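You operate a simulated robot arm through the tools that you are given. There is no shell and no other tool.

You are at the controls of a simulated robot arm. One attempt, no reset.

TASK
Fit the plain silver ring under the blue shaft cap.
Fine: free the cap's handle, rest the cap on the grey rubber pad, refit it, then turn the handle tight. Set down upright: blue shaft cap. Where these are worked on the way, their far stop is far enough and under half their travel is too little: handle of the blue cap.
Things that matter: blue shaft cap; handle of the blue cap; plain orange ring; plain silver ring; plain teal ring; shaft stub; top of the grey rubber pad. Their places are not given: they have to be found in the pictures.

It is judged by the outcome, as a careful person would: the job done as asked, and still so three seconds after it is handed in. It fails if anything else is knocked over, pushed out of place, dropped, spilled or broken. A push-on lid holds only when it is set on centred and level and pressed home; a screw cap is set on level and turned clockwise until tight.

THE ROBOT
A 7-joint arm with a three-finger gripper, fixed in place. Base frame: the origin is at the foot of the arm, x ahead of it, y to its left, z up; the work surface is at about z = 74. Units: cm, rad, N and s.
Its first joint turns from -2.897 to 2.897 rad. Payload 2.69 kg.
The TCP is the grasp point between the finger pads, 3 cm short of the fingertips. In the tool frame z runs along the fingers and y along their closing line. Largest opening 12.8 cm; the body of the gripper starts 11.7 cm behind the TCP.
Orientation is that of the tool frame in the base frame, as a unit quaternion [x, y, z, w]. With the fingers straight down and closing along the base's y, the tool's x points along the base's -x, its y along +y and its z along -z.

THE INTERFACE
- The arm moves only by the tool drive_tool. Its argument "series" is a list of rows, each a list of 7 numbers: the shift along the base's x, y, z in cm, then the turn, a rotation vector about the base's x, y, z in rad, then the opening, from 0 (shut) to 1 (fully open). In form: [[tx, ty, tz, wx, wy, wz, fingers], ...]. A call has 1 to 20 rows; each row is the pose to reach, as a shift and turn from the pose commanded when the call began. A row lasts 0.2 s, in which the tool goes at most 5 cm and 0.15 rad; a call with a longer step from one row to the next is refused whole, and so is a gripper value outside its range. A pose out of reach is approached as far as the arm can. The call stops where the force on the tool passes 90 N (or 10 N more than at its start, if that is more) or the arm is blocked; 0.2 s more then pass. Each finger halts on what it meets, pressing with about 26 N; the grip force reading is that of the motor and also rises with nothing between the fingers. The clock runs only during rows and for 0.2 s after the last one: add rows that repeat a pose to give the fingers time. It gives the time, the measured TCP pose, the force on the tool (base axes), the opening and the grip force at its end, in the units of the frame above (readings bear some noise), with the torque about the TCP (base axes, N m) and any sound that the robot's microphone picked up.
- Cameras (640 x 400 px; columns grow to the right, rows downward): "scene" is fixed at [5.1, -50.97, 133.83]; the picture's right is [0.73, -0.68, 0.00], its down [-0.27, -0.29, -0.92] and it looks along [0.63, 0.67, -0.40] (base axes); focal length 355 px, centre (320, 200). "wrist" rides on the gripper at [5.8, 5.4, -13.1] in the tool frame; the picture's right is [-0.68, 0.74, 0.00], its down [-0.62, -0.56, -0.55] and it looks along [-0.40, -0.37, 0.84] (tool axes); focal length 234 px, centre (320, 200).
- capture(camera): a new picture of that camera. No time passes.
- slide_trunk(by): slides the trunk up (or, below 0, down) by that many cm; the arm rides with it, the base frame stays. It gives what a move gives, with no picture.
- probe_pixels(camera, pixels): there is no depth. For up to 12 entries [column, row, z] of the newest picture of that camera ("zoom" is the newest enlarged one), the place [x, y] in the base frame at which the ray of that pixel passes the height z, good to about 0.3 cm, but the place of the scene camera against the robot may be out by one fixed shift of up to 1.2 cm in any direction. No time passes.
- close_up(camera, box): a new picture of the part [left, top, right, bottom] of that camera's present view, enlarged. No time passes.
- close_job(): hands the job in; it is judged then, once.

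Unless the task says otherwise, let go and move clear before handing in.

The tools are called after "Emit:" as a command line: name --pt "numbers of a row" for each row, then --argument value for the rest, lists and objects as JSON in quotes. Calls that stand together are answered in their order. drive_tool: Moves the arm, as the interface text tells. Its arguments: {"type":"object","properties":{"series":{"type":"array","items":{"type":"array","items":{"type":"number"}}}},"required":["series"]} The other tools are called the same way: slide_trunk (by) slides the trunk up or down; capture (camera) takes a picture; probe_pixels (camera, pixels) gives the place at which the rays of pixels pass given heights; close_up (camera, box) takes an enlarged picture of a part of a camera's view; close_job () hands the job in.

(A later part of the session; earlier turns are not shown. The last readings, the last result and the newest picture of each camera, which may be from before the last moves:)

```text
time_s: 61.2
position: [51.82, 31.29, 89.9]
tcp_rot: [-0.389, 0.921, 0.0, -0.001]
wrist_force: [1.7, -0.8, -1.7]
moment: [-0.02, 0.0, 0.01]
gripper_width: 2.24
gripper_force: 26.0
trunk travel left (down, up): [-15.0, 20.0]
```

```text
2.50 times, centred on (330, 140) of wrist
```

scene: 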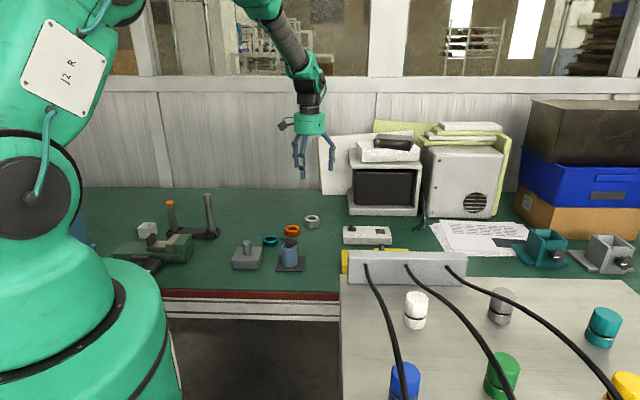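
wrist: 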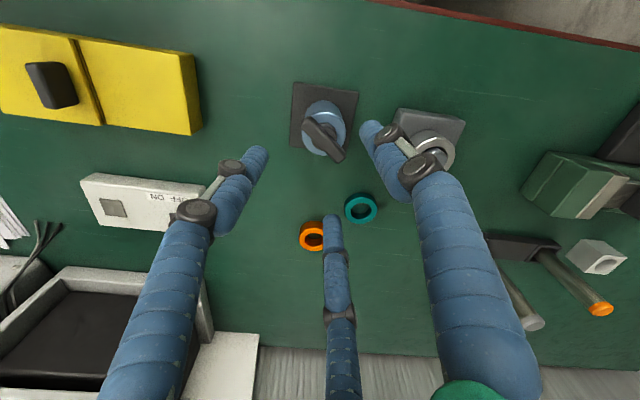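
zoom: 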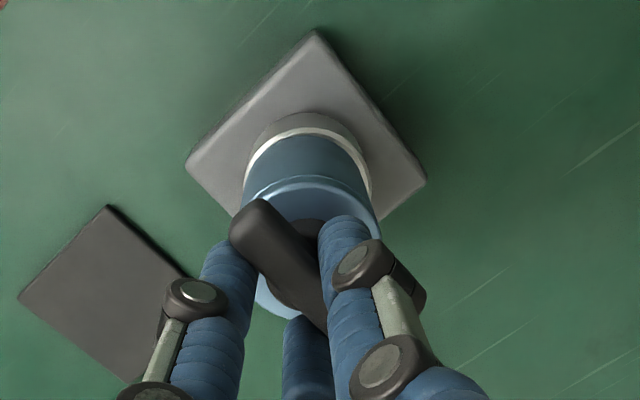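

The load has dropped to nearly nothing, so the cap is barely pressed down. I'll press about 20 N so it stays seated, and keep turning clockwise.

Emit:
drive_tool --pt "0 0 -0.1 0 0 0 0.0" --pt "0 0 -0.18 0 0 0 0.0" --pt "-0.04 -0.01 -0.18 0 0 -0.1 0.0" --pt "-0.08 -0.02 -0.18 0 0 -0.2 0.0" --pt "-0.14 -0.04 -0.18 0 0 -0.3 0.0"

```text
time_s: 62.4
position: [51.69, 31.23, 89.8]
tcp_rot: [-0.247, 0.969, 0.0, 0.001]
wrist_force: [2.0, -3.1, 16.2]
moment: [0.04, 0.19, 0.01]
gripper_width: 2.24
gripper_force: 25.8
trunk travel left (down, up): [-15.0, 20.0]
```

Emit:
drive_tool --pt "-0.05 -0.01 0 0 0 -0.1 0.0" --pt "-0.1 -0.02 0 0 0 -0.2 0.0" --pt "-0.15 -0.02 0 0 0 -0.3 0.0" --pt "-0.2 -0.02 0 0 0 -0.4 0.0"

Emit:
close_up --camera "scene" --box '[226, 214, 276, 264]'

```text
time_s: 63.4
position: [51.61, 31.14, 89.88]
tcp_rot: [-0.049, 0.999, 0.001, 0.001]
wrist_force: [1.9, -4.2, 32.7]
moment: [0.17, 0.24, 1.28]
gripper_width: 2.24
gripper_force: 25.6
trunk travel left (down, up): [-15.0, 20.0]
```

```text
8.00 times, centred on (251, 239) of scene
```

zoom: 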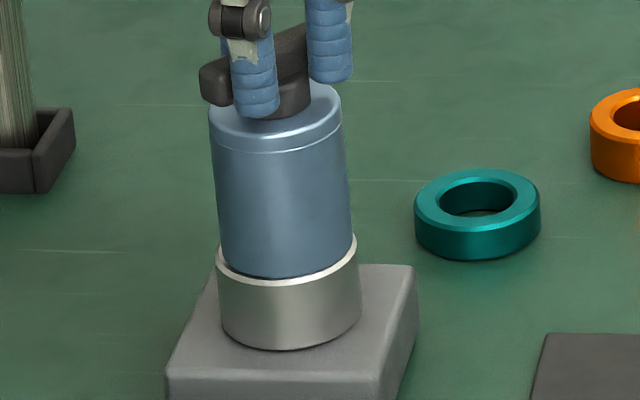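

The torque about z jumped to 1.28 N·m, so the handle has met resistance after about 1.6 rad clockwise. I'll turn slightly further to make it tight.

Emit:
drive_tool --pt "-0.02 0 0 0 0 -0.05 0.0" --pt "-0.04 0 0 0 0 -0.1 0.0"

Emit:
close_up --camera "wrist" --box '[250, 60, 410, 220]'

```text
time_s: 64.0
position: [51.49, 31.21, 89.81]
tcp_rot: [0.001, 1.0, 0.001, 0.001]
wrist_force: [5.0, -6.0, 32.8]
moment: [0.12, -0.17, 1.27]
gripper_width: 2.25
gripper_force: 25.7
trunk travel left (down, up): [-15.0, 20.0]
```

```text
2.50 times, centred on (330, 140) of wrist
```

zoom: 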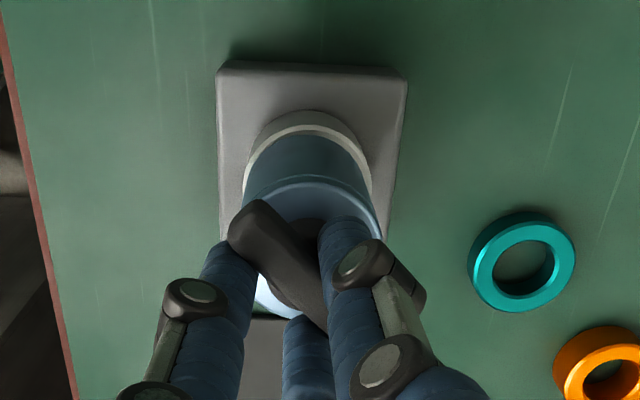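

The torque held at 1.27 N·m while the bar kept turning with the tool, so it is not at a hard stop yet. I'll continue clockwise and watch for the torque to rise.

Emit:
drive_tool --pt "-0.04 0.02 0 0 0 -0.1 0.0" --pt "-0.08 0.04 0 0 0 -0.2 0.0" --pt "-0.12 0.06 0 0 0 -0.3 0.0"

Emit:
close_up --camera "wrist" --box '[250, 60, 410, 220]'

Emit:
close_up --camera "scene" --box '[226, 214, 276, 264]'

```text
time_s: 64.8
position: [51.35, 31.19, 89.82]
tcp_rot: [0.149, 0.989, 0.0, 0.0]
wrist_force: [2.5, -5.4, 34.0]
moment: [0.16, -0.12, 1.36]
gripper_width: 2.3
gripper_force: 26.2
trunk travel left (down, up): [-15.0, 20.0]
```

```text
2.50 times, centred on (330, 140) of wrist
```

zoom: 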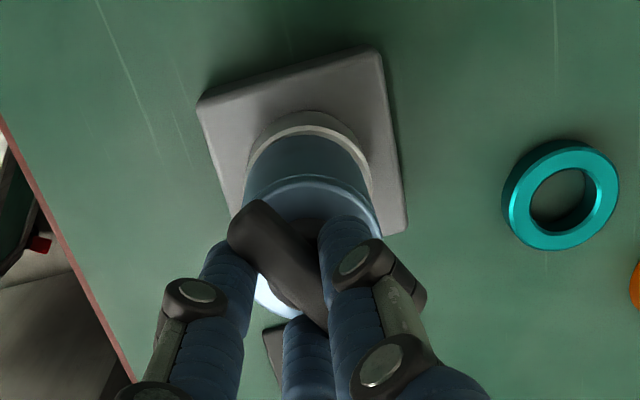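

```text
8.00 times, centred on (251, 239) of scene
```

zoom: 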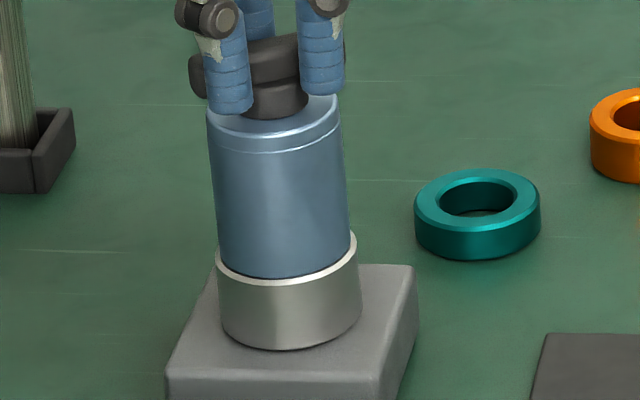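

The torque stays flat at 1.36 N·m. The handle has probably reached its closed stop after about 1.6 rad, and the cap body may now be slipping under friction. I'll test the hold by pulling up gently without turning.

Emit:
drive_tool --pt "0 0 0.12 0 0 0 0.0" --pt "0 0 0.22 0 0 0 0.0" --pt "0 0 0.22 0 0 0 0.0"

Emit:
drive_tool --pt "0 0 0.08 0 0 0 0.0" --pt "0 0 0.16 0 0 0 0.0" --pt "0 0 0.16 0 0 0 0.0"

Emit:
close_up --camera "scene" --box '[226, 214, 276, 264]'

```text
time_s: 65.6
position: [51.35, 31.24, 89.93]
tcp_rot: [0.15, 0.989, 0.0, -0.001]
wrist_force: [3.4, 5.3, 4.8]
moment: [0.51, -0.36, 0.43]
gripper_width: 2.31
gripper_force: 26.1
trunk travel left (down, up): [-15.0, 20.0]
```

```text
time_s: 66.4
position: [51.16, 31.24, 89.88]
tcp_rot: [0.148, 0.989, -0.001, -0.001]
wrist_force: [0.6, -0.1, -16.5]
moment: [0.08, -0.06, 0.25]
gripper_width: 2.32
gripper_force: 25.6
trunk travel left (down, up): [-15.0, 20.0]
```

```text
8.00 times, centred on (251, 239) of scene
```

zoom: 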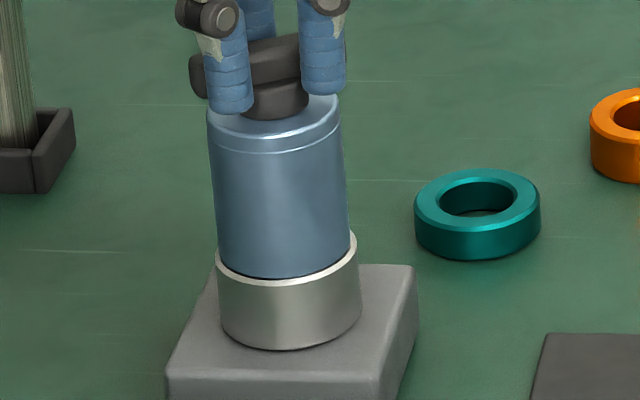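

A 16.5 N pull doesn't move the cap, so it is locked onto the stub. I'll return to neutral load and give one more clockwise nudge to be sure the handle is at its stop.

Emit:
drive_tool --pt "0 0 -0.1 0 0 0 0.0" --pt "0 0 -0.1 0 0 -0.08 0.0" --pt "-0.02 0.02 -0.1 0 0 -0.16 0.0"

Emit:
drive_tool --pt "-0.02 0.02 0 0 0 -0.1 0.0" --pt "-0.04 0.04 0 0 0 -0.2 0.0"

Emit:
close_up --camera "wrist" --box '[250, 60, 410, 220]'

```text
time_s: 67.2
position: [51.26, 31.28, 89.98]
tcp_rot: [0.228, 0.974, -0.001, 0.0]
wrist_force: [-3.1, -5.7, -11.0]
moment: [-0.3, 0.2, 1.06]
gripper_width: 2.37
gripper_force: 26.4
trunk travel left (down, up): [-15.0, 20.0]
```

```text
time_s: 67.8
position: [51.19, 31.37, 89.99]
tcp_rot: [0.324, 0.946, 0.0, 0.0]
wrist_force: [-9.0, -4.2, -0.2]
moment: [-0.17, 0.76, 1.04]
gripper_width: 2.4
gripper_force: 26.0
trunk travel left (down, up): [-15.0, 20.0]
```

```text
2.50 times, centred on (330, 140) of wrist
```

zoom: 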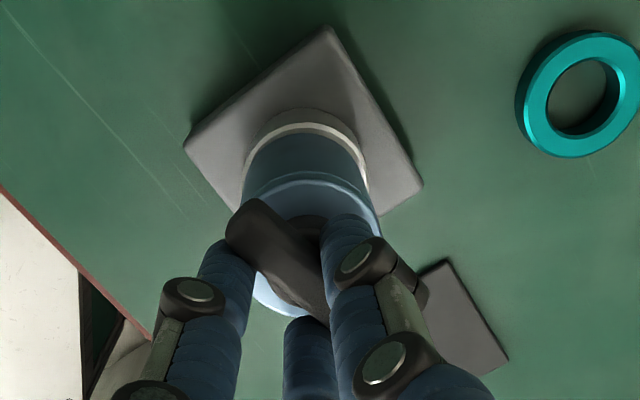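

The torque is about 1.05 N·m at near-zero axial load, and the grip has opened slightly to 2.40 cm. The tool angle is near its original closed value of −0.8, so I'll carry on through that and watch for a firm stop.

Emit:
drive_tool --pt "-0.02 0.03 -0.03 0 0 -0.08 0.0" --pt "-0.03 0.05 -0.03 0 0 -0.16 0.0"

Emit:
drive_tool --pt "-0.02 0.03 0 0 0 -0.08 0.0" --pt "-0.03 0.05 0 0 0 -0.16 0.0"

Emit:
close_up --camera "wrist" --box '[250, 60, 410, 220]'

Emit:
close_up --camera "scene" --box '[226, 214, 276, 264]'

```text
time_s: 68.4
position: [51.25, 31.46, 90.02]
tcp_rot: [0.399, 0.917, 0.0, 0.0]
wrist_force: [-12.2, -3.6, 2.4]
moment: [-0.2, 0.92, 1.1]
gripper_width: 2.44
gripper_force: 25.9
trunk travel left (down, up): [-15.0, 20.0]
```

```text
time_s: 69.0
position: [51.31, 31.5, 89.97]
tcp_rot: [0.47, 0.882, 0.0, 0.0]
wrist_force: [-4.1, 1.4, -6.5]
moment: [0.0, 0.61, 1.05]
gripper_width: 2.47
gripper_force: 26.4
trunk travel left (down, up): [-15.0, 20.0]
```

```text
2.50 times, centred on (330, 140) of wrist
```

zoom: 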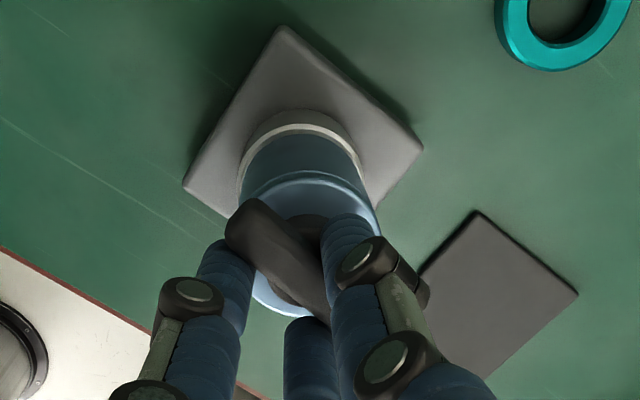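

```text
8.00 times, centred on (251, 239) of scene
```

zoom: 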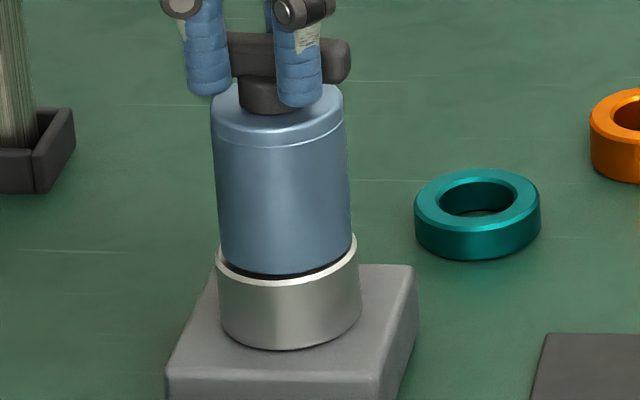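

A thin dark gap now shows under the cap at (285,272). Over-turning while pulling seems to have slid it up by about 0.1 cm. I'll press down firmly to reseat it and check.

Emit:
drive_tool --pt "0 0 -0.1 0 0 0 0.0" --pt "0 0 -0.2 0 0 0 0.0" --pt "0 0 -0.3 0 0 0 0.0" --pt "0 0 -0.4 0 0 0 0.0"

Emit:
close_up --camera "scene" --box '[226, 214, 276, 264]'

```text
time_s: 70.0
position: [51.33, 31.46, 89.87]
tcp_rot: [0.471, 0.882, 0.003, 0.001]
wrist_force: [-9.1, -0.8, 44.5]
moment: [0.17, 0.29, 0.7]
gripper_width: 2.41
gripper_force: 26.1
trunk travel left (down, up): [-15.0, 20.0]
```

```text
8.00 times, centred on (251, 239) of scene
```

zoom: 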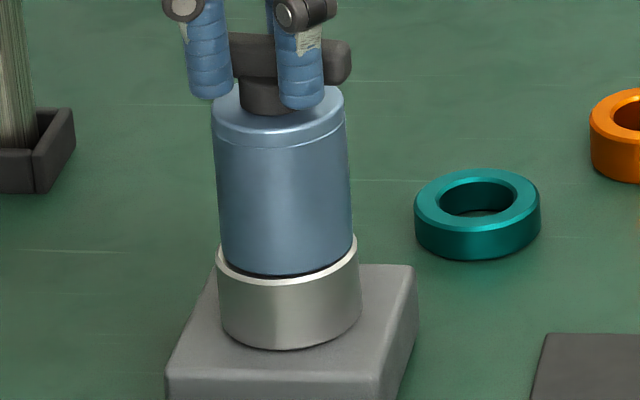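

The gap has only partly closed. The clean fix is to loosen the handle again, press the cap fully home, then tighten under pressure and stop as soon as the torque appears. I'll start by turning counter-clockwise.

Emit:
drive_tool --pt "0 0 0.25 0 0 0 0.0" --pt "0.02 -0.03 0.25 0 0 0.1 0.0" --pt "0.04 -0.06 0.25 0 0 0.2 0.0" --pt "0.06 -0.09 0.25 0 0 0.3 0.0" --pt "0.07 -0.12 0.25 0 0 0.4 0.0"

Emit:
drive_tool --pt "0.03 -0.02 0 0 0 0.1 0.0" --pt "0.06 -0.05 0 0 0 0.2 0.0" --pt "0.09 -0.07 0 0 0 0.3 0.0" --pt "0.12 -0.09 0 0 0 0.4 0.0"

Emit:
close_up --camera "scene" --box '[226, 214, 276, 264]'

```text
time_s: 71.2
position: [50.95, 31.38, 89.99]
tcp_rot: [0.285, 0.959, -0.001, -0.001]
wrist_force: [4.7, -1.3, 15.4]
moment: [0.19, -0.57, -0.02]
gripper_width: 2.31
gripper_force: 25.4
trunk travel left (down, up): [-15.0, 20.0]
```

```text
time_s: 72.2
position: [51.25, 31.24, 89.85]
tcp_rot: [0.088, 0.996, 0.0, 0.0]
wrist_force: [-6.2, 4.1, 16.4]
moment: [0.44, 0.57, 0.08]
gripper_width: 2.26
gripper_force: 26.1
trunk travel left (down, up): [-15.0, 20.0]
```

```text
8.00 times, centred on (251, 239) of scene
```

zoom: 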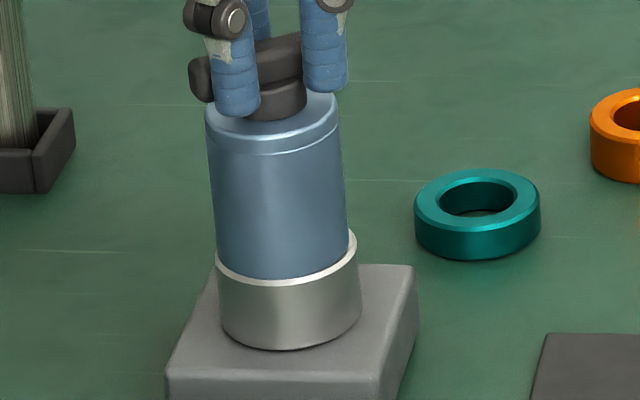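

The cap has dropped back down onto the ring and the torque is near zero, so it's loose again. It sits about 0.2 cm to the left, so I'll open the handle further while re-centring.

Emit:
drive_tool --pt "0.1 -0.05 0.0 0 0 0.1 0.0" --pt "0.2 -0.08 0.0 0 0 0.2 0.0" --pt "0.3 -0.1 0.0 0 0 0.35 0.0" --pt "0.38 -0.12 0.0 0 0 0.5 0.0" --pt "0.45 -0.12 0.0 0 0 0.65 0.0"

Emit:
close_up --camera "scene" --box '[226, 214, 276, 264]'

Emit:
close_up --camera "wrist" --box '[290, 90, 370, 150]'

```text
time_s: 73.4
position: [51.83, 31.12, 89.88]
tcp_rot: [-0.235, 0.972, 0.0, 0.001]
wrist_force: [0.1, 1.0, 1.0]
moment: [0.2, 0.03, -0.01]
gripper_width: 2.27
gripper_force: 26.0
trunk travel left (down, up): [-15.0, 20.0]
```

```text
8.00 times, centred on (251, 239) of scene
```

zoom: 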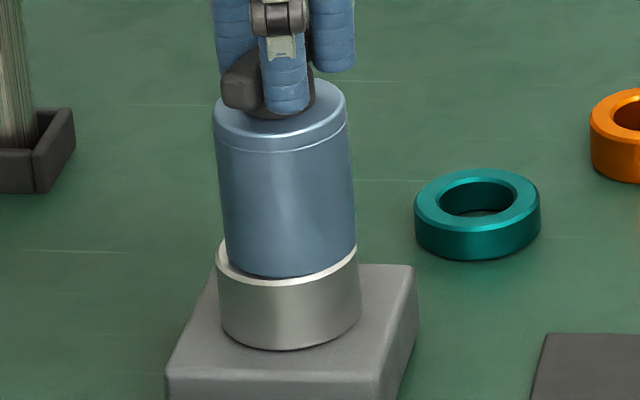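

```text
6.67 times, centred on (330, 120) of wrist
```

zoom: 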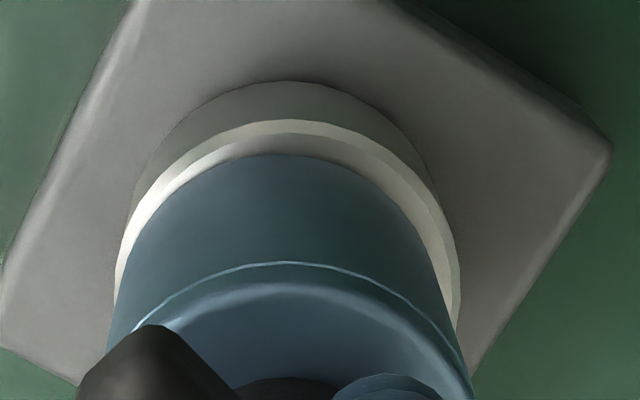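

The cap is now slightly to the right, about 4 px in the scene, and the wrist view agrees. I'll shift back by (−0.22, +0.1), press down lightly and check.

Emit:
drive_tool --pt "-0.12 0.05 0.0 0 0 0 0.0" --pt "-0.22 0.1 0.0 0 0 0 0.0" --pt "-0.22 0.1 -0.1 0 0 0 0.0" --pt "-0.22 0.1 -0.1 0 0 0 0.0"

Emit:
close_up --camera "scene" --box '[226, 214, 276, 264]'

Emit:
close_up --camera "wrist" --box '[290, 90, 370, 150]'

```text
time_s: 74.4
position: [51.39, 31.3, 89.81]
tcp_rot: [-0.234, 0.972, 0.0, 0.0]
wrist_force: [2.0, -3.1, 17.3]
moment: [-0.07, 0.02, 0.02]
gripper_width: 2.25
gripper_force: 25.8
trunk travel left (down, up): [-15.0, 20.0]
```

```text
8.00 times, centred on (251, 239) of scene
```

zoom: 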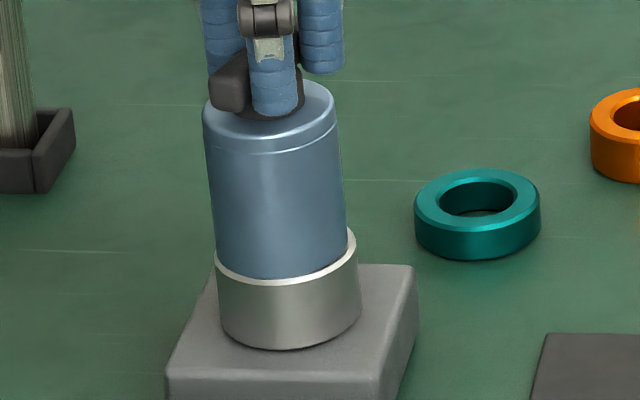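

```text
6.67 times, centred on (330, 120) of wrist
```

zoom: 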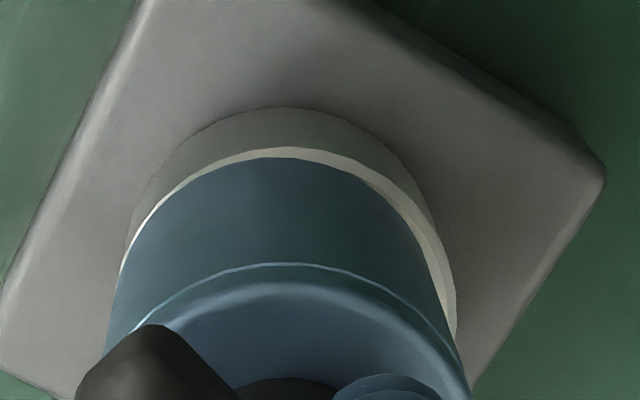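

That overshot to the left: the cap is at 281 px against 287 for the ring. I'll unload, step back about half as far, and press again.

Emit:
drive_tool --pt "0.0 0.0 0.12 0 0 0 0.0" --pt "0.1 -0.08 0.12 0 0 0 0.0" --pt "0.1 -0.08 0.12 0 0 0 0.0" --pt "0.1 -0.08 0.12 0 0 0 0.0"

Emit:
close_up --camera "scene" --box '[226, 214, 276, 264]'

Emit:
close_up --camera "wrist" --box '[290, 90, 370, 150]'

```text
time_s: 75.4
position: [51.65, 31.22, 89.8]
tcp_rot: [-0.234, 0.972, 0.0, 0.0]
wrist_force: [-1.2, 1.6, 2.5]
moment: [0.17, 0.07, 0.02]
gripper_width: 2.26
gripper_force: 26.3
trunk travel left (down, up): [-15.0, 20.0]
```

```text
8.00 times, centred on (251, 239) of scene
```

zoom: 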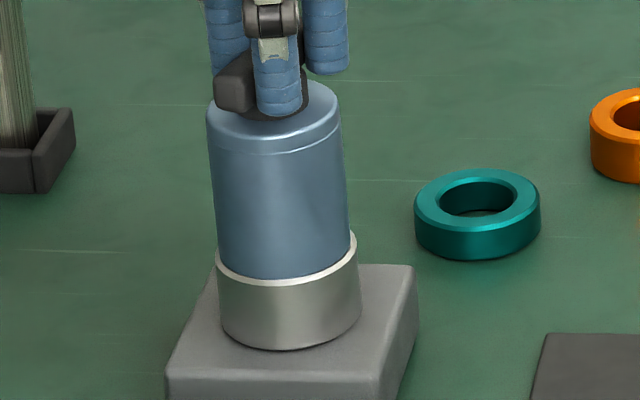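

```text
6.67 times, centred on (330, 120) of wrist
```

zoom: 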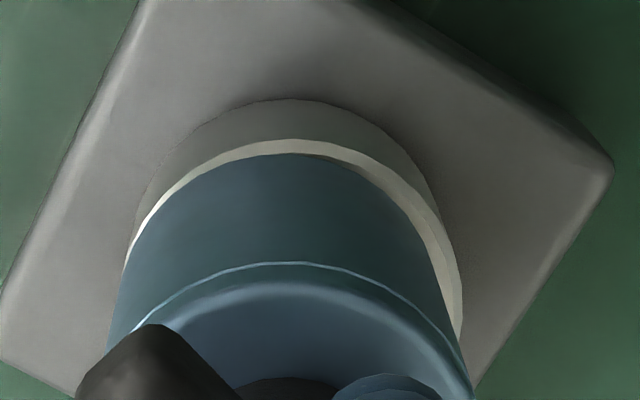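

The cap is centred to about 0.1 cm and down on the ring. I'll press at about 20–25 N and turn clockwise around the axis.

Emit:
drive_tool --pt "0.02 0.02 -0.1 0 0 0 0.0" --pt "0.02 0.02 -0.18 0 0 0 0.0" --pt "-0.05 0 -0.18 0 0 -0.1 0.0" --pt "-0.1 -0.01 -0.18 0 0 -0.2 0.0" --pt "-0.16 -0.02 -0.18 0 0 -0.3 0.0" --pt "-0.22 -0.02 -0.18 0 0 -0.4 0.0"

Emit:
close_up --camera "scene" --box '[226, 214, 276, 264]'

```text
time_s: 76.8
position: [51.55, 31.21, 89.96]
tcp_rot: [-0.035, 0.999, 0.001, 0.002]
wrist_force: [-3.6, 4.2, 37.3]
moment: [0.56, 0.25, 0.01]
gripper_width: 2.25
gripper_force: 26.3
trunk travel left (down, up): [-15.0, 20.0]
```

```text
8.00 times, centred on (251, 239) of scene
```

zoom: 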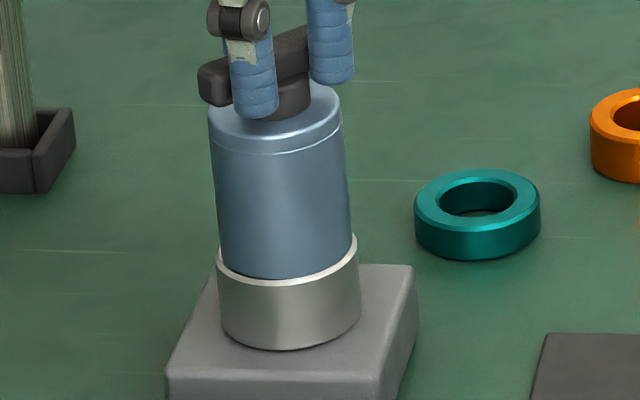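

The cap is level and seated (cap 285 px, ring 287 px), with no torque yet. I'll continue clockwise.

Emit:
drive_tool --pt "-0.05 0.01 0.03 0 0 -0.1 0.0" --pt "-0.1 0.02 0.03 0 0 -0.2 0.0" --pt "-0.15 0.03 0.03 0 0 -0.3 0.0" --pt "-0.2 0.05 0.03 0 0 -0.4 0.0"

Emit:
close_up --camera "scene" --box '[226, 214, 276, 264]'

```text
time_s: 77.8
position: [51.31, 31.27, 89.94]
tcp_rot: [0.165, 0.986, 0.0, 0.001]
wrist_force: [6.8, 3.9, 27.4]
moment: [0.3, -0.98, -0.01]
gripper_width: 2.26
gripper_force: 26.3
trunk travel left (down, up): [-15.0, 20.0]
```

```text
8.00 times, centred on (251, 239) of scene
```

zoom: 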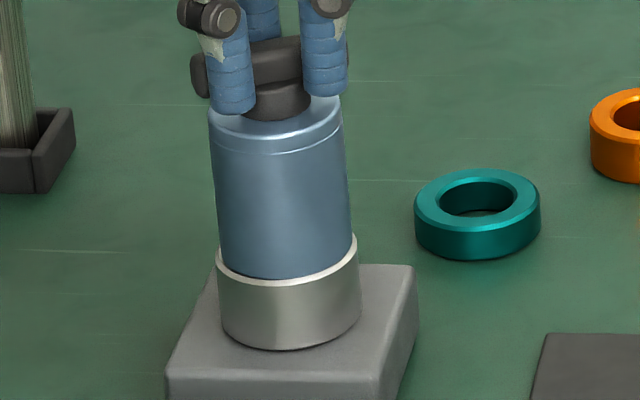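

Emit:
drive_tool --pt "-0.02 0.03 0 0 0 -0.1 0.0" --pt "-0.05 0.05 0 0 0 -0.2 0.0" --pt "-0.08 0.08 0 0 0 -0.3 0.0"

Emit:
drive_tool --pt "-0.02 0.03 0 0 0 -0.1 0.0" --pt "-0.05 0.05 0 0 0 -0.2 0.0"

Emit:
close_up --camera "scene" --box '[226, 214, 276, 264]'

```text
time_s: 78.6
position: [51.14, 31.32, 89.89]
tcp_rot: [0.31, 0.951, -0.001, 0.0]
wrist_force: [5.6, -3.3, 27.6]
moment: [0.08, -0.63, -0.02]
gripper_width: 2.27
gripper_force: 25.5
trunk travel left (down, up): [-15.0, 20.0]
```

```text
time_s: 79.2
position: [51.19, 31.22, 89.9]
tcp_rot: [0.404, 0.915, 0.0, 0.0]
wrist_force: [-5.8, 3.7, 22.1]
moment: [0.74, 0.18, 0.0]
gripper_width: 2.25
gripper_force: 25.8
trunk travel left (down, up): [-15.0, 20.0]
```

```text
8.00 times, centred on (251, 239) of scene
```

zoom: 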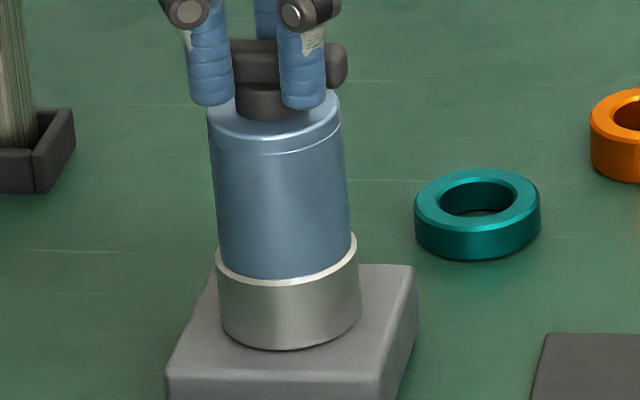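

The tool angle is −0.83 with no torque yet, and the cap is still flush on the ring. I'll continue in small steps until the torque rises.

Emit:
drive_tool --pt "-0.01 0.02 0 0 0 -0.07 0.0" --pt "-0.02 0.04 0 0 0 -0.14 0.0"

Emit:
drive_tool --pt "-0.01 0.02 0 0 0 -0.07 0.0" --pt "-0.02 0.04 0 0 0 -0.14 0.0"

```text
time_s: 79.8
position: [51.24, 31.45, 89.95]
tcp_rot: [0.466, 0.885, -0.001, 0.0]
wrist_force: [-14.7, 4.8, 27.5]
moment: [0.9, 0.64, 1.06]
gripper_width: 2.24
gripper_force: 26.2
trunk travel left (down, up): [-15.0, 20.0]
```

```text
time_s: 80.4
position: [51.12, 31.4, 89.97]
tcp_rot: [0.526, 0.85, 0.001, 0.0]
wrist_force: [-12.2, 5.6, 27.8]
moment: [0.83, 0.53, 1.32]
gripper_width: 2.25
gripper_force: 26.1
trunk travel left (down, up): [-15.0, 20.0]
```

The torque rose to 1.06, then 1.32 N·m, so the handle is at its closed stop with the cap pressed home. I'll check the seating while relaxing the press to neutral.

Emit:
drive_tool --pt "-0.03 0.02 0.08 0 0 0 0.0" --pt "-0.06 0.03 0.16 0 0 0 0.0" --pt "-0.06 0.03 0.16 0 0 0 0.0"

Emit:
close_up --camera "scene" --box '[236, 224, 270, 264]'

Emit:
close_up --camera "wrist" --box '[290, 90, 370, 150]'

```text
time_s: 81.2
position: [51.15, 31.38, 89.87]
tcp_rot: [0.527, 0.85, 0.0, 0.0]
wrist_force: [3.1, -0.3, 3.2]
moment: [-0.03, -0.35, 0.41]
gripper_width: 2.3
gripper_force: 25.9
trunk travel left (down, up): [-15.0, 20.0]
```

```text
10.00 times, centred on (253, 244) of scene
```

zoom: 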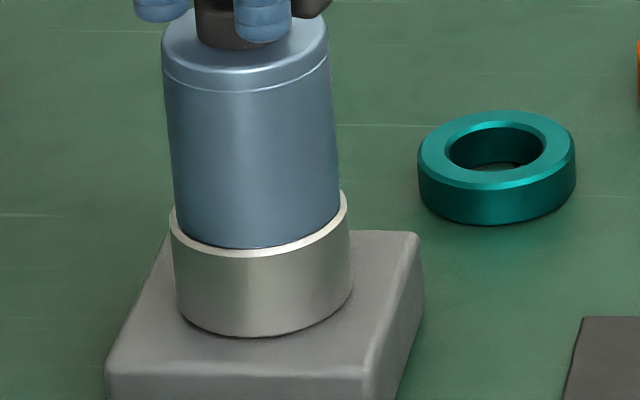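

```text
6.67 times, centred on (330, 120) of wrist
```

zoom: 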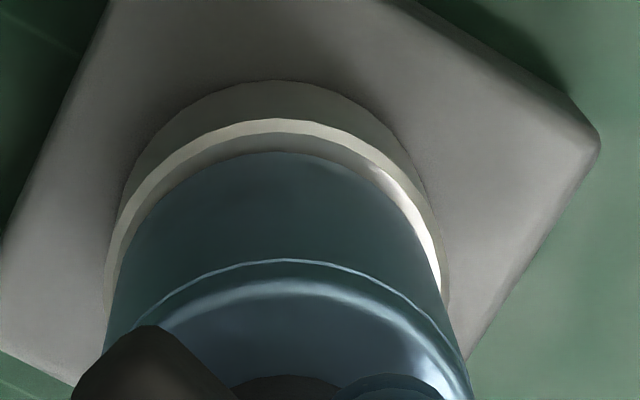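

The scene shows the cap flush on the ring, but the wrist view suggests it may sit off-centre towards −y. I'll let go and rise to measure it properly from above.

Emit:
drive_tool --pt "0 0 0 0 0 0 0.2" --pt "0 0 0 0 0 0 0.45" --pt "0 0 0 0 0 0 0.45" --pt "0 0 2 0 0 0 0.45" --pt "0 0 4 0 0 0 0.6" --pt "0 0 7 0 0 0 0.8" --pt "0 0 10 0 0 0 0.8" --pt "0 0 10 0 0 0 0.8"

Emit:
close_up --camera "scene" --box '[226, 204, 286, 264]'

Emit:
capture --camera "wrist"

Emit:
close_up --camera "wrist" --box '[280, 60, 380, 180]'

```text
time_s: 83.0
position: [50.9, 31.4, 99.96]
tcp_rot: [0.526, 0.85, 0.0, 0.0]
wrist_force: [0.3, -0.2, 0.1]
moment: [0.02, -0.05, 0.04]
gripper_width: 10.26
gripper_force: 0.1
trunk travel left (down, up): [-15.0, 20.0]
```

```text
6.67 times, centred on (256, 234) of scene
```

zoom: 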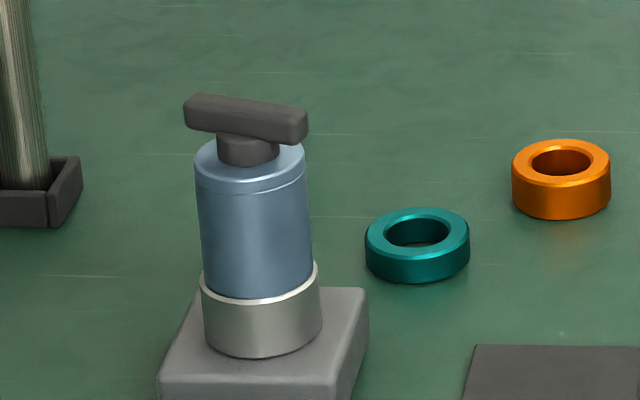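

```text
taken
```

wrist: 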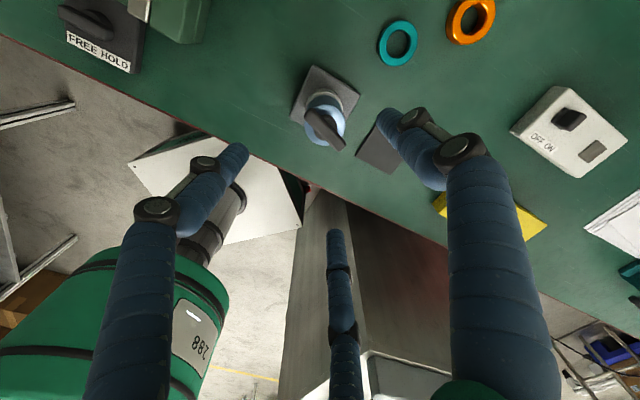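

```text
3.33 times, centred on (330, 120) of wrist
```

zoom: 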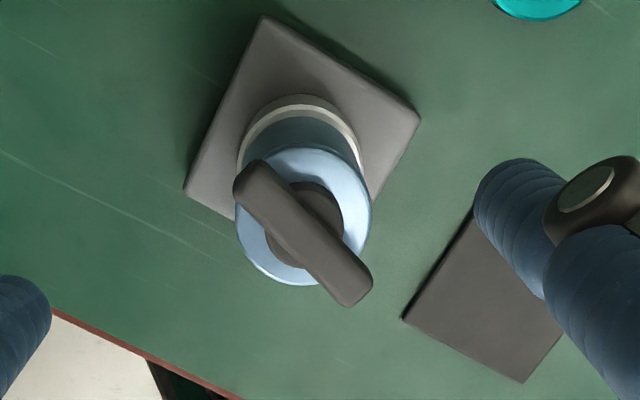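

Emit:
probe_pixels --camera "zoom" --pixels '[[303, 217, 85.4], [303, 217, 85.0], [236, 215, 85.4], [371, 212, 85.4], [303, 233, 87.6], [300, 97, 79.6], [238, 165, 79.6], [363, 160, 79.6], [262, 16, 76.8], [184, 187, 76.8], [420, 117, 76.8]]'

Emit:
close_up --camera "wrist" --box '[290, 70, 360, 130]'

```text
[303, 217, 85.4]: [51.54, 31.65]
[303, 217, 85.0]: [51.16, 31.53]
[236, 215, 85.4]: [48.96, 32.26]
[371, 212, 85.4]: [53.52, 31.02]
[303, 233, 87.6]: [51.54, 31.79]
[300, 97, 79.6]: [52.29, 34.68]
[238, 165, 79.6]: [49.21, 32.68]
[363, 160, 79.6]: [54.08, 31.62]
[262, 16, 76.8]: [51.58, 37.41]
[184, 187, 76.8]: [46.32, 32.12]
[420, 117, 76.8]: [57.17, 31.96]
```

```text
6.67 times, centred on (325, 100) of wrist
```

zoom: 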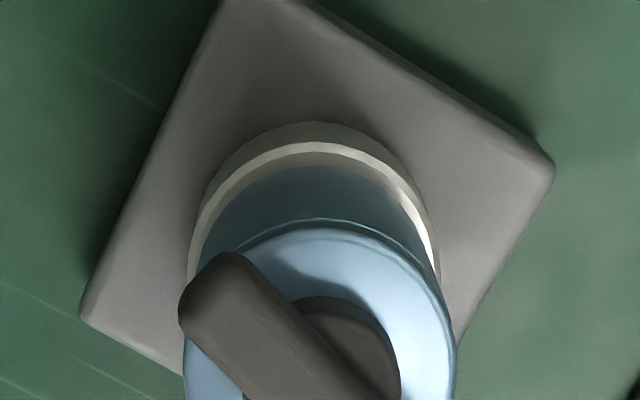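

Measured from above, the cap axis is at about (51.4, 31.7) against the stub at (51.45, 32.0). It's locked and level but about 0.3 cm off towards −y. I'd like it properly centred, so I'll regrip the handle and redo the last part.

Emit:
drive_tool --pt "0 0.07 -3 0 0 0 0.6" --pt "0 0.07 -6 0 0 0 0.45" --pt "0 0.07 -8.5 0 0 0 0.4" --pt "0 0.07 -10 0 0 0 0.4" --pt "0 0.07 -10 0 0 0 0.4"

Emit:
drive_tool --pt "0 0 0 0 0 0 0.25" --pt "0 0 0 0 0 0 0.1" --pt "0 0 0 0 0 0 0.0" --pt "0 0 0 0 0 0 0.0"

Emit:
close_up --camera "wrist" --box '[290, 90, 370, 150]'

Emit:
close_up --camera "scene" --box '[226, 214, 276, 264]'

```text
time_s: 84.2
position: [51.12, 31.4, 89.95]
tcp_rot: [0.527, 0.85, 0.0, 0.0]
wrist_force: [1.2, -0.1, 0.8]
moment: [-0.03, 0.05, -0.01]
gripper_width: 5.13
gripper_force: 0.0
trunk travel left (down, up): [-15.0, 20.0]
```

```text
time_s: 85.2
position: [50.96, 31.36, 89.88]
tcp_rot: [0.527, 0.85, 0.0, 0.0]
wrist_force: [-0.2, 1.6, -0.8]
moment: [0.1, 0.08, 0.33]
gripper_width: 2.31
gripper_force: 26.5
trunk travel left (down, up): [-15.0, 20.0]
```

```text
6.67 times, centred on (330, 120) of wrist
```

zoom: 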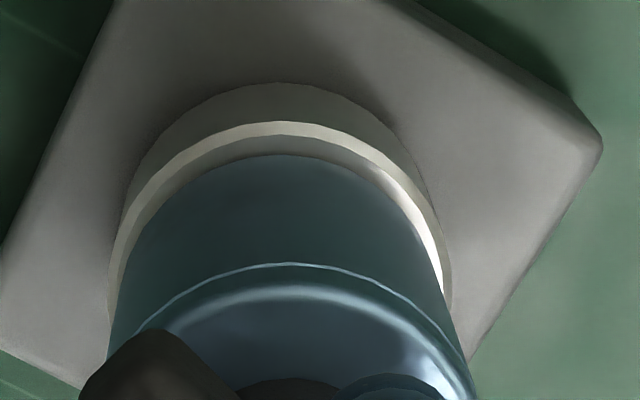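

```text
8.00 times, centred on (251, 239) of scene
```

zoom: 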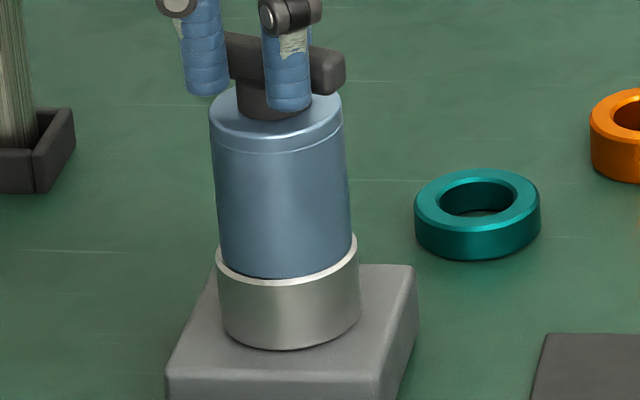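

Gripped with no side load. I'll open the handle about 1 rad counter-clockwise to release the cap.

Emit:
drive_tool --pt "0.03 -0.03 0 0 0 0.1 0.0" --pt "0.06 -0.05 0 0 0 0.2 0.0" --pt "0.08 -0.07 0 0 0 0.3 0.0" --pt "0.11 -0.09 0 0 0 0.4 0.0" --pt "0.14 -0.11 0 0 0 0.5 0.0"

Emit:
drive_tool --pt "0.03 0 0 0 0 0.1 0.0" --pt "0.05 0 0 0 0 0.2 0.0" --pt "0.07 0 0 0 0 0.3 0.0" --pt "0.09 0 0 0 0 0.4 0.0" --pt "0.11 0 0 0 0 0.55 0.0"

Emit:
close_up --camera "wrist" --box '[290, 90, 370, 150]'

Emit:
close_up --camera "scene" --box '[226, 214, 276, 264]'

```text
time_s: 86.4
position: [51.18, 31.33, 89.93]
tcp_rot: [0.299, 0.954, 0.001, 0.0]
wrist_force: [-0.6, 0.3, 10.8]
moment: [0.03, -0.17, 0.0]
gripper_width: 2.22
gripper_force: 25.9
trunk travel left (down, up): [-15.0, 20.0]
```

```text
time_s: 87.6
position: [51.23, 31.3, 89.83]
tcp_rot: [0.029, 1.0, -0.001, -0.001]
wrist_force: [1.4, -0.5, 3.3]
moment: [0.07, -0.29, -0.01]
gripper_width: 2.27
gripper_force: 26.3
trunk travel left (down, up): [-15.0, 20.0]
```

```text
6.67 times, centred on (330, 120) of wrist
```

zoom: 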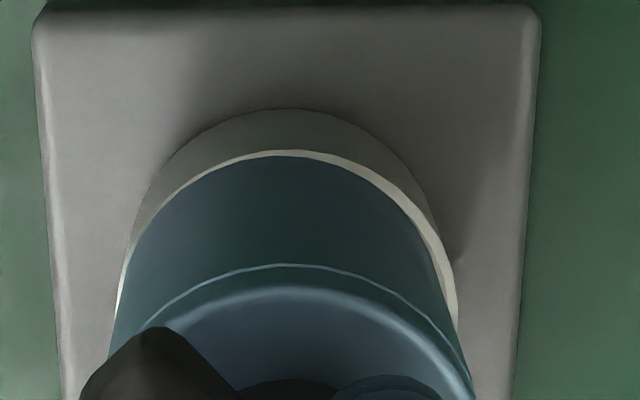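

```text
8.00 times, centred on (251, 239) of scene
```

zoom: 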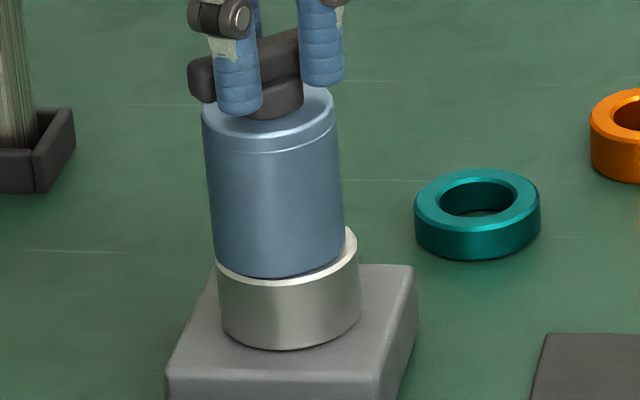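

The cap is loose again. The scene and wrist views disagree on its lateral offset, so I'll zoom in more on the cap/ring boundary.

Emit:
close_up --camera "scene" --box '[240, 236, 266, 256]'

Emit:
close_up --camera "wrist" --box '[300, 100, 356, 136]'

```text
16.00 times, centred on (253, 246) of scene
```

zoom: 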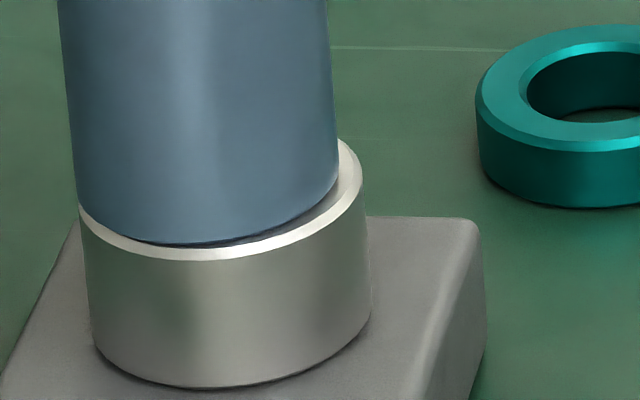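

```text
11.11 times, centred on (328, 118) of wrist
```

zoom: 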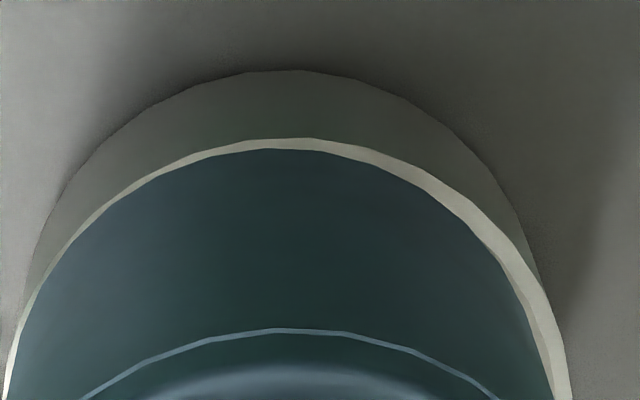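

At higher zoom the two views agree: the cap is only about 0.15 cm off relative to the ring. I'll shift (+0.08, −0.06), press down, and turn clockwise while moving the tool point on the proper arc.

Emit:
drive_tool --pt "0.08 -0.06 0 0 0 0 0.0" --pt "0.08 -0.06 0 0 0 0 0.0" --pt "0.08 -0.06 -0.15 0 0 0 0.0" --pt "0.02 -0.05 -0.15 0 0 -0.12 0.0" --pt "-0.05 -0.03 -0.15 0 0 -0.24 0.0" --pt "-0.11 0.0 -0.15 0 0 -0.35 0.0"

Emit:
close_up --camera "scene" --box '[240, 236, 266, 256]'

Emit:
close_up --camera "wrist" --box '[300, 100, 356, 136]'

```text
time_s: 89.0
position: [51.19, 31.36, 89.85]
tcp_rot: [0.204, 0.979, 0.002, 0.001]
wrist_force: [2.4, -8.2, 31.7]
moment: [-0.27, -0.64, -0.06]
gripper_width: 2.26
gripper_force: 25.9
trunk travel left (down, up): [-15.0, 20.0]
```

```text
16.00 times, centred on (253, 246) of scene
```

zoom: 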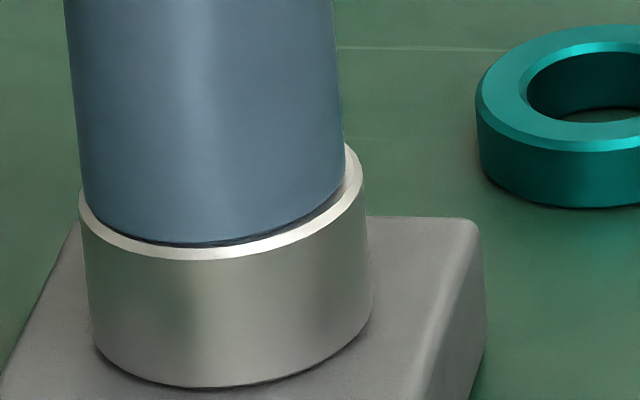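

```text
11.11 times, centred on (328, 118) of wrist
```

zoom: 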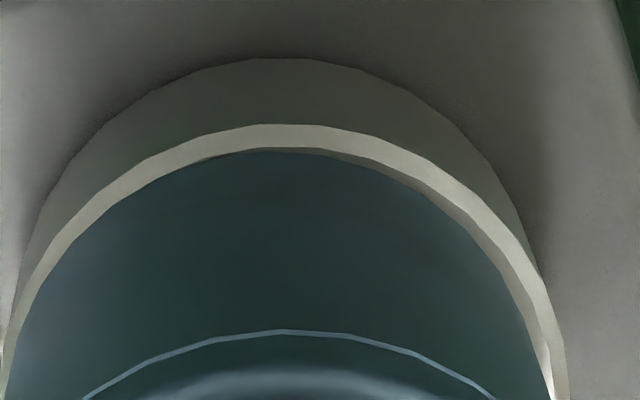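

Well centred now: about 0.1 cm in the scene, and the ring band in the wrist view is even. I'll continue clockwise along the arc.

Emit:
drive_tool --pt "-0.05 0.04 0 0 0 -0.12 0.0" --pt "-0.1 0.08 0 0 0 -0.24 0.0" --pt "-0.14 0.13 0 0 0 -0.35 0.0"

Emit:
close_up --camera "scene" --box '[240, 236, 266, 256]'

Emit:
close_up --camera "wrist" --box '[300, 100, 356, 136]'

```text
time_s: 89.8
position: [51.11, 31.46, 89.81]
tcp_rot: [0.371, 0.929, 0.001, 0.001]
wrist_force: [2.0, -6.1, 39.5]
moment: [-0.07, -0.36, -0.02]
gripper_width: 2.22
gripper_force: 25.9
trunk travel left (down, up): [-15.0, 20.0]
```

```text
16.00 times, centred on (253, 246) of scene
```

zoom: 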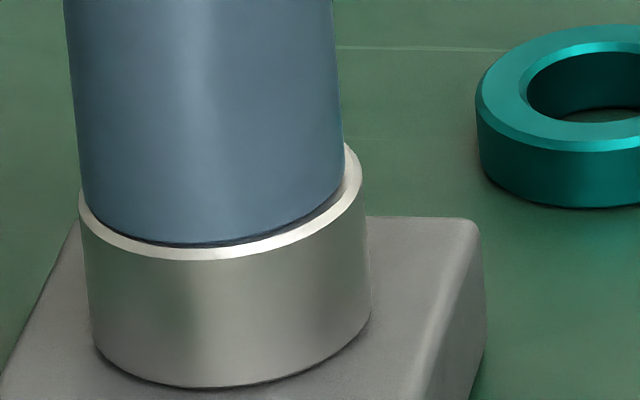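

```text
11.11 times, centred on (328, 118) of wrist
```

zoom: 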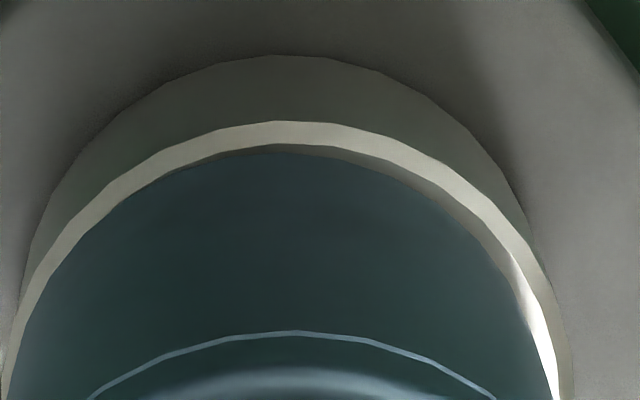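

Emit:
drive_tool --pt "-0.03 0.05 0.02 0 0 -0.1 0.0" --pt "-0.06 0.1 0.02 0 0 -0.2 0.0" --pt "-0.08 0.13 0.02 0 0 -0.28 0.0"

Emit:
close_up --camera "scene" --box '[240, 236, 266, 256]'

Emit:
close_up --camera "wrist" --box '[300, 100, 356, 136]'

```text
time_s: 90.6
position: [50.91, 31.65, 89.84]
tcp_rot: [0.497, 0.868, 0.002, 0.0]
wrist_force: [4.6, 0.3, 45.1]
moment: [0.24, -0.45, -0.05]
gripper_width: 2.23
gripper_force: 26.0
trunk travel left (down, up): [-15.0, 20.0]
```

```text
16.00 times, centred on (253, 246) of scene
```

zoom: 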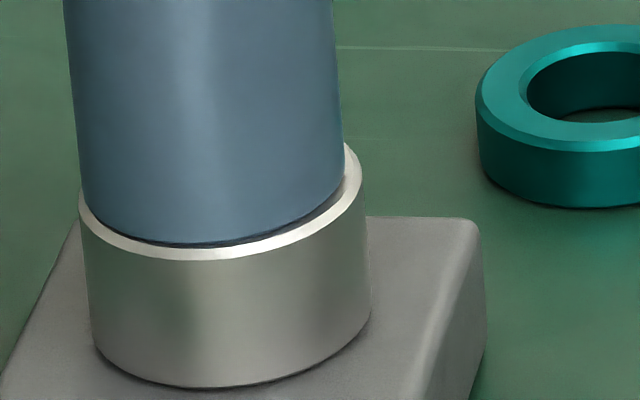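

```text
11.11 times, centred on (328, 118) of wrist
```

zoom: 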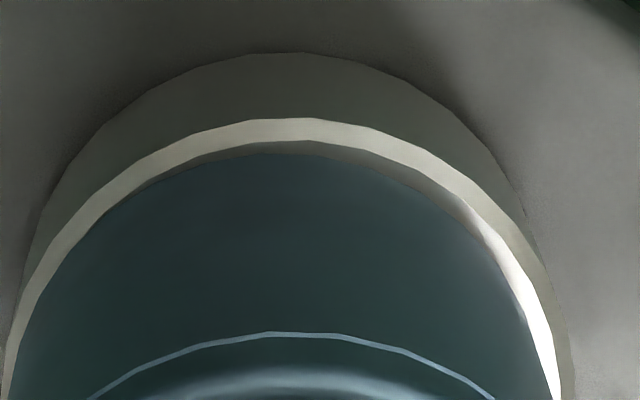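

Still centred, with no stop torque at −1.04 rad. I'll keep turning in small steps until the stop.

Emit:
drive_tool --pt "-0.01 0.03 0.03 0 0 -0.07 0.0" --pt "-0.02 0.05 0.05 0 0 -0.14 0.0"

Emit:
drive_tool --pt "-0.01 0.03 0.03 0 0 -0.07 0.0" --pt "-0.02 0.05 0.03 0 0 -0.12 0.0"

```text
time_s: 91.2
position: [50.94, 31.61, 89.8]
tcp_rot: [0.556, 0.831, 0.001, 0.0]
wrist_force: [7.5, 4.3, 34.7]
moment: [0.49, -0.65, 1.09]
gripper_width: 2.23
gripper_force: 26.1
trunk travel left (down, up): [-15.0, 20.0]
```

```text
time_s: 91.8
position: [50.86, 31.67, 89.9]
tcp_rot: [0.604, 0.797, 0.0, 0.0]
wrist_force: [1.1, 7.6, 34.4]
moment: [0.68, -0.32, 1.35]
gripper_width: 2.25
gripper_force: 25.5
trunk travel left (down, up): [-15.0, 20.0]
```

The stop was reached: torque 1.09 rising to 1.35 N·m. I'll relax the press, then do a small static pull test.

Emit:
drive_tool --pt "0 0 0.1 0 0 0 0.0" --pt "0 0 0.2 0 0 0 0.0" --pt "0 0 0.27 0 0 0 0.0" --pt "0 0 0.27 0 0 0 0.0"

Emit:
close_up --camera "scene" --box '[240, 236, 266, 256]'

Emit:
close_up --camera "wrist" --box '[300, 100, 356, 136]'

```text
time_s: 92.8
position: [50.96, 31.71, 90.0]
tcp_rot: [0.606, 0.796, -0.002, 0.0]
wrist_force: [2.6, 8.1, -9.9]
moment: [0.66, -0.13, 0.42]
gripper_width: 2.3
gripper_force: 26.0
trunk travel left (down, up): [-15.0, 20.0]
```

```text
16.00 times, centred on (253, 246) of scene
```

zoom: 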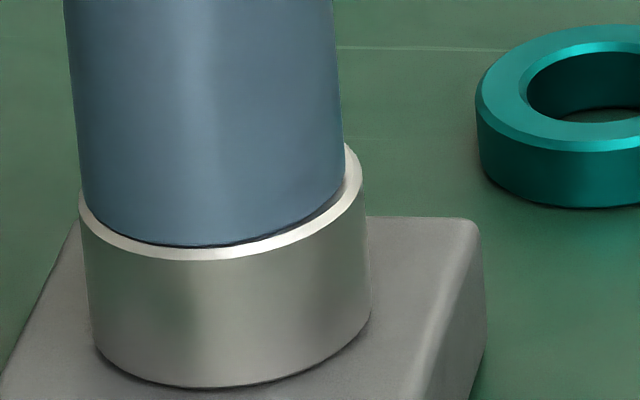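

```text
11.11 times, centred on (328, 118) of wrist
```

zoom: 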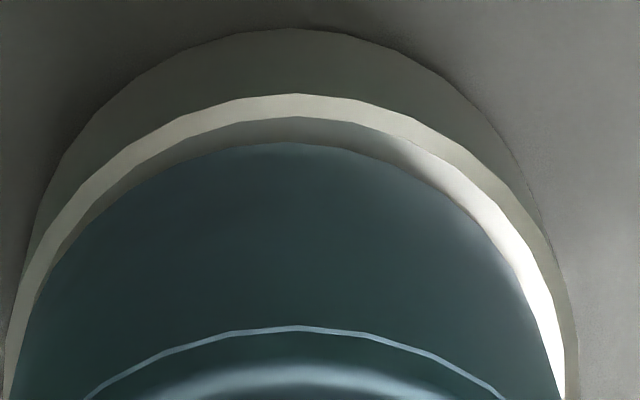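

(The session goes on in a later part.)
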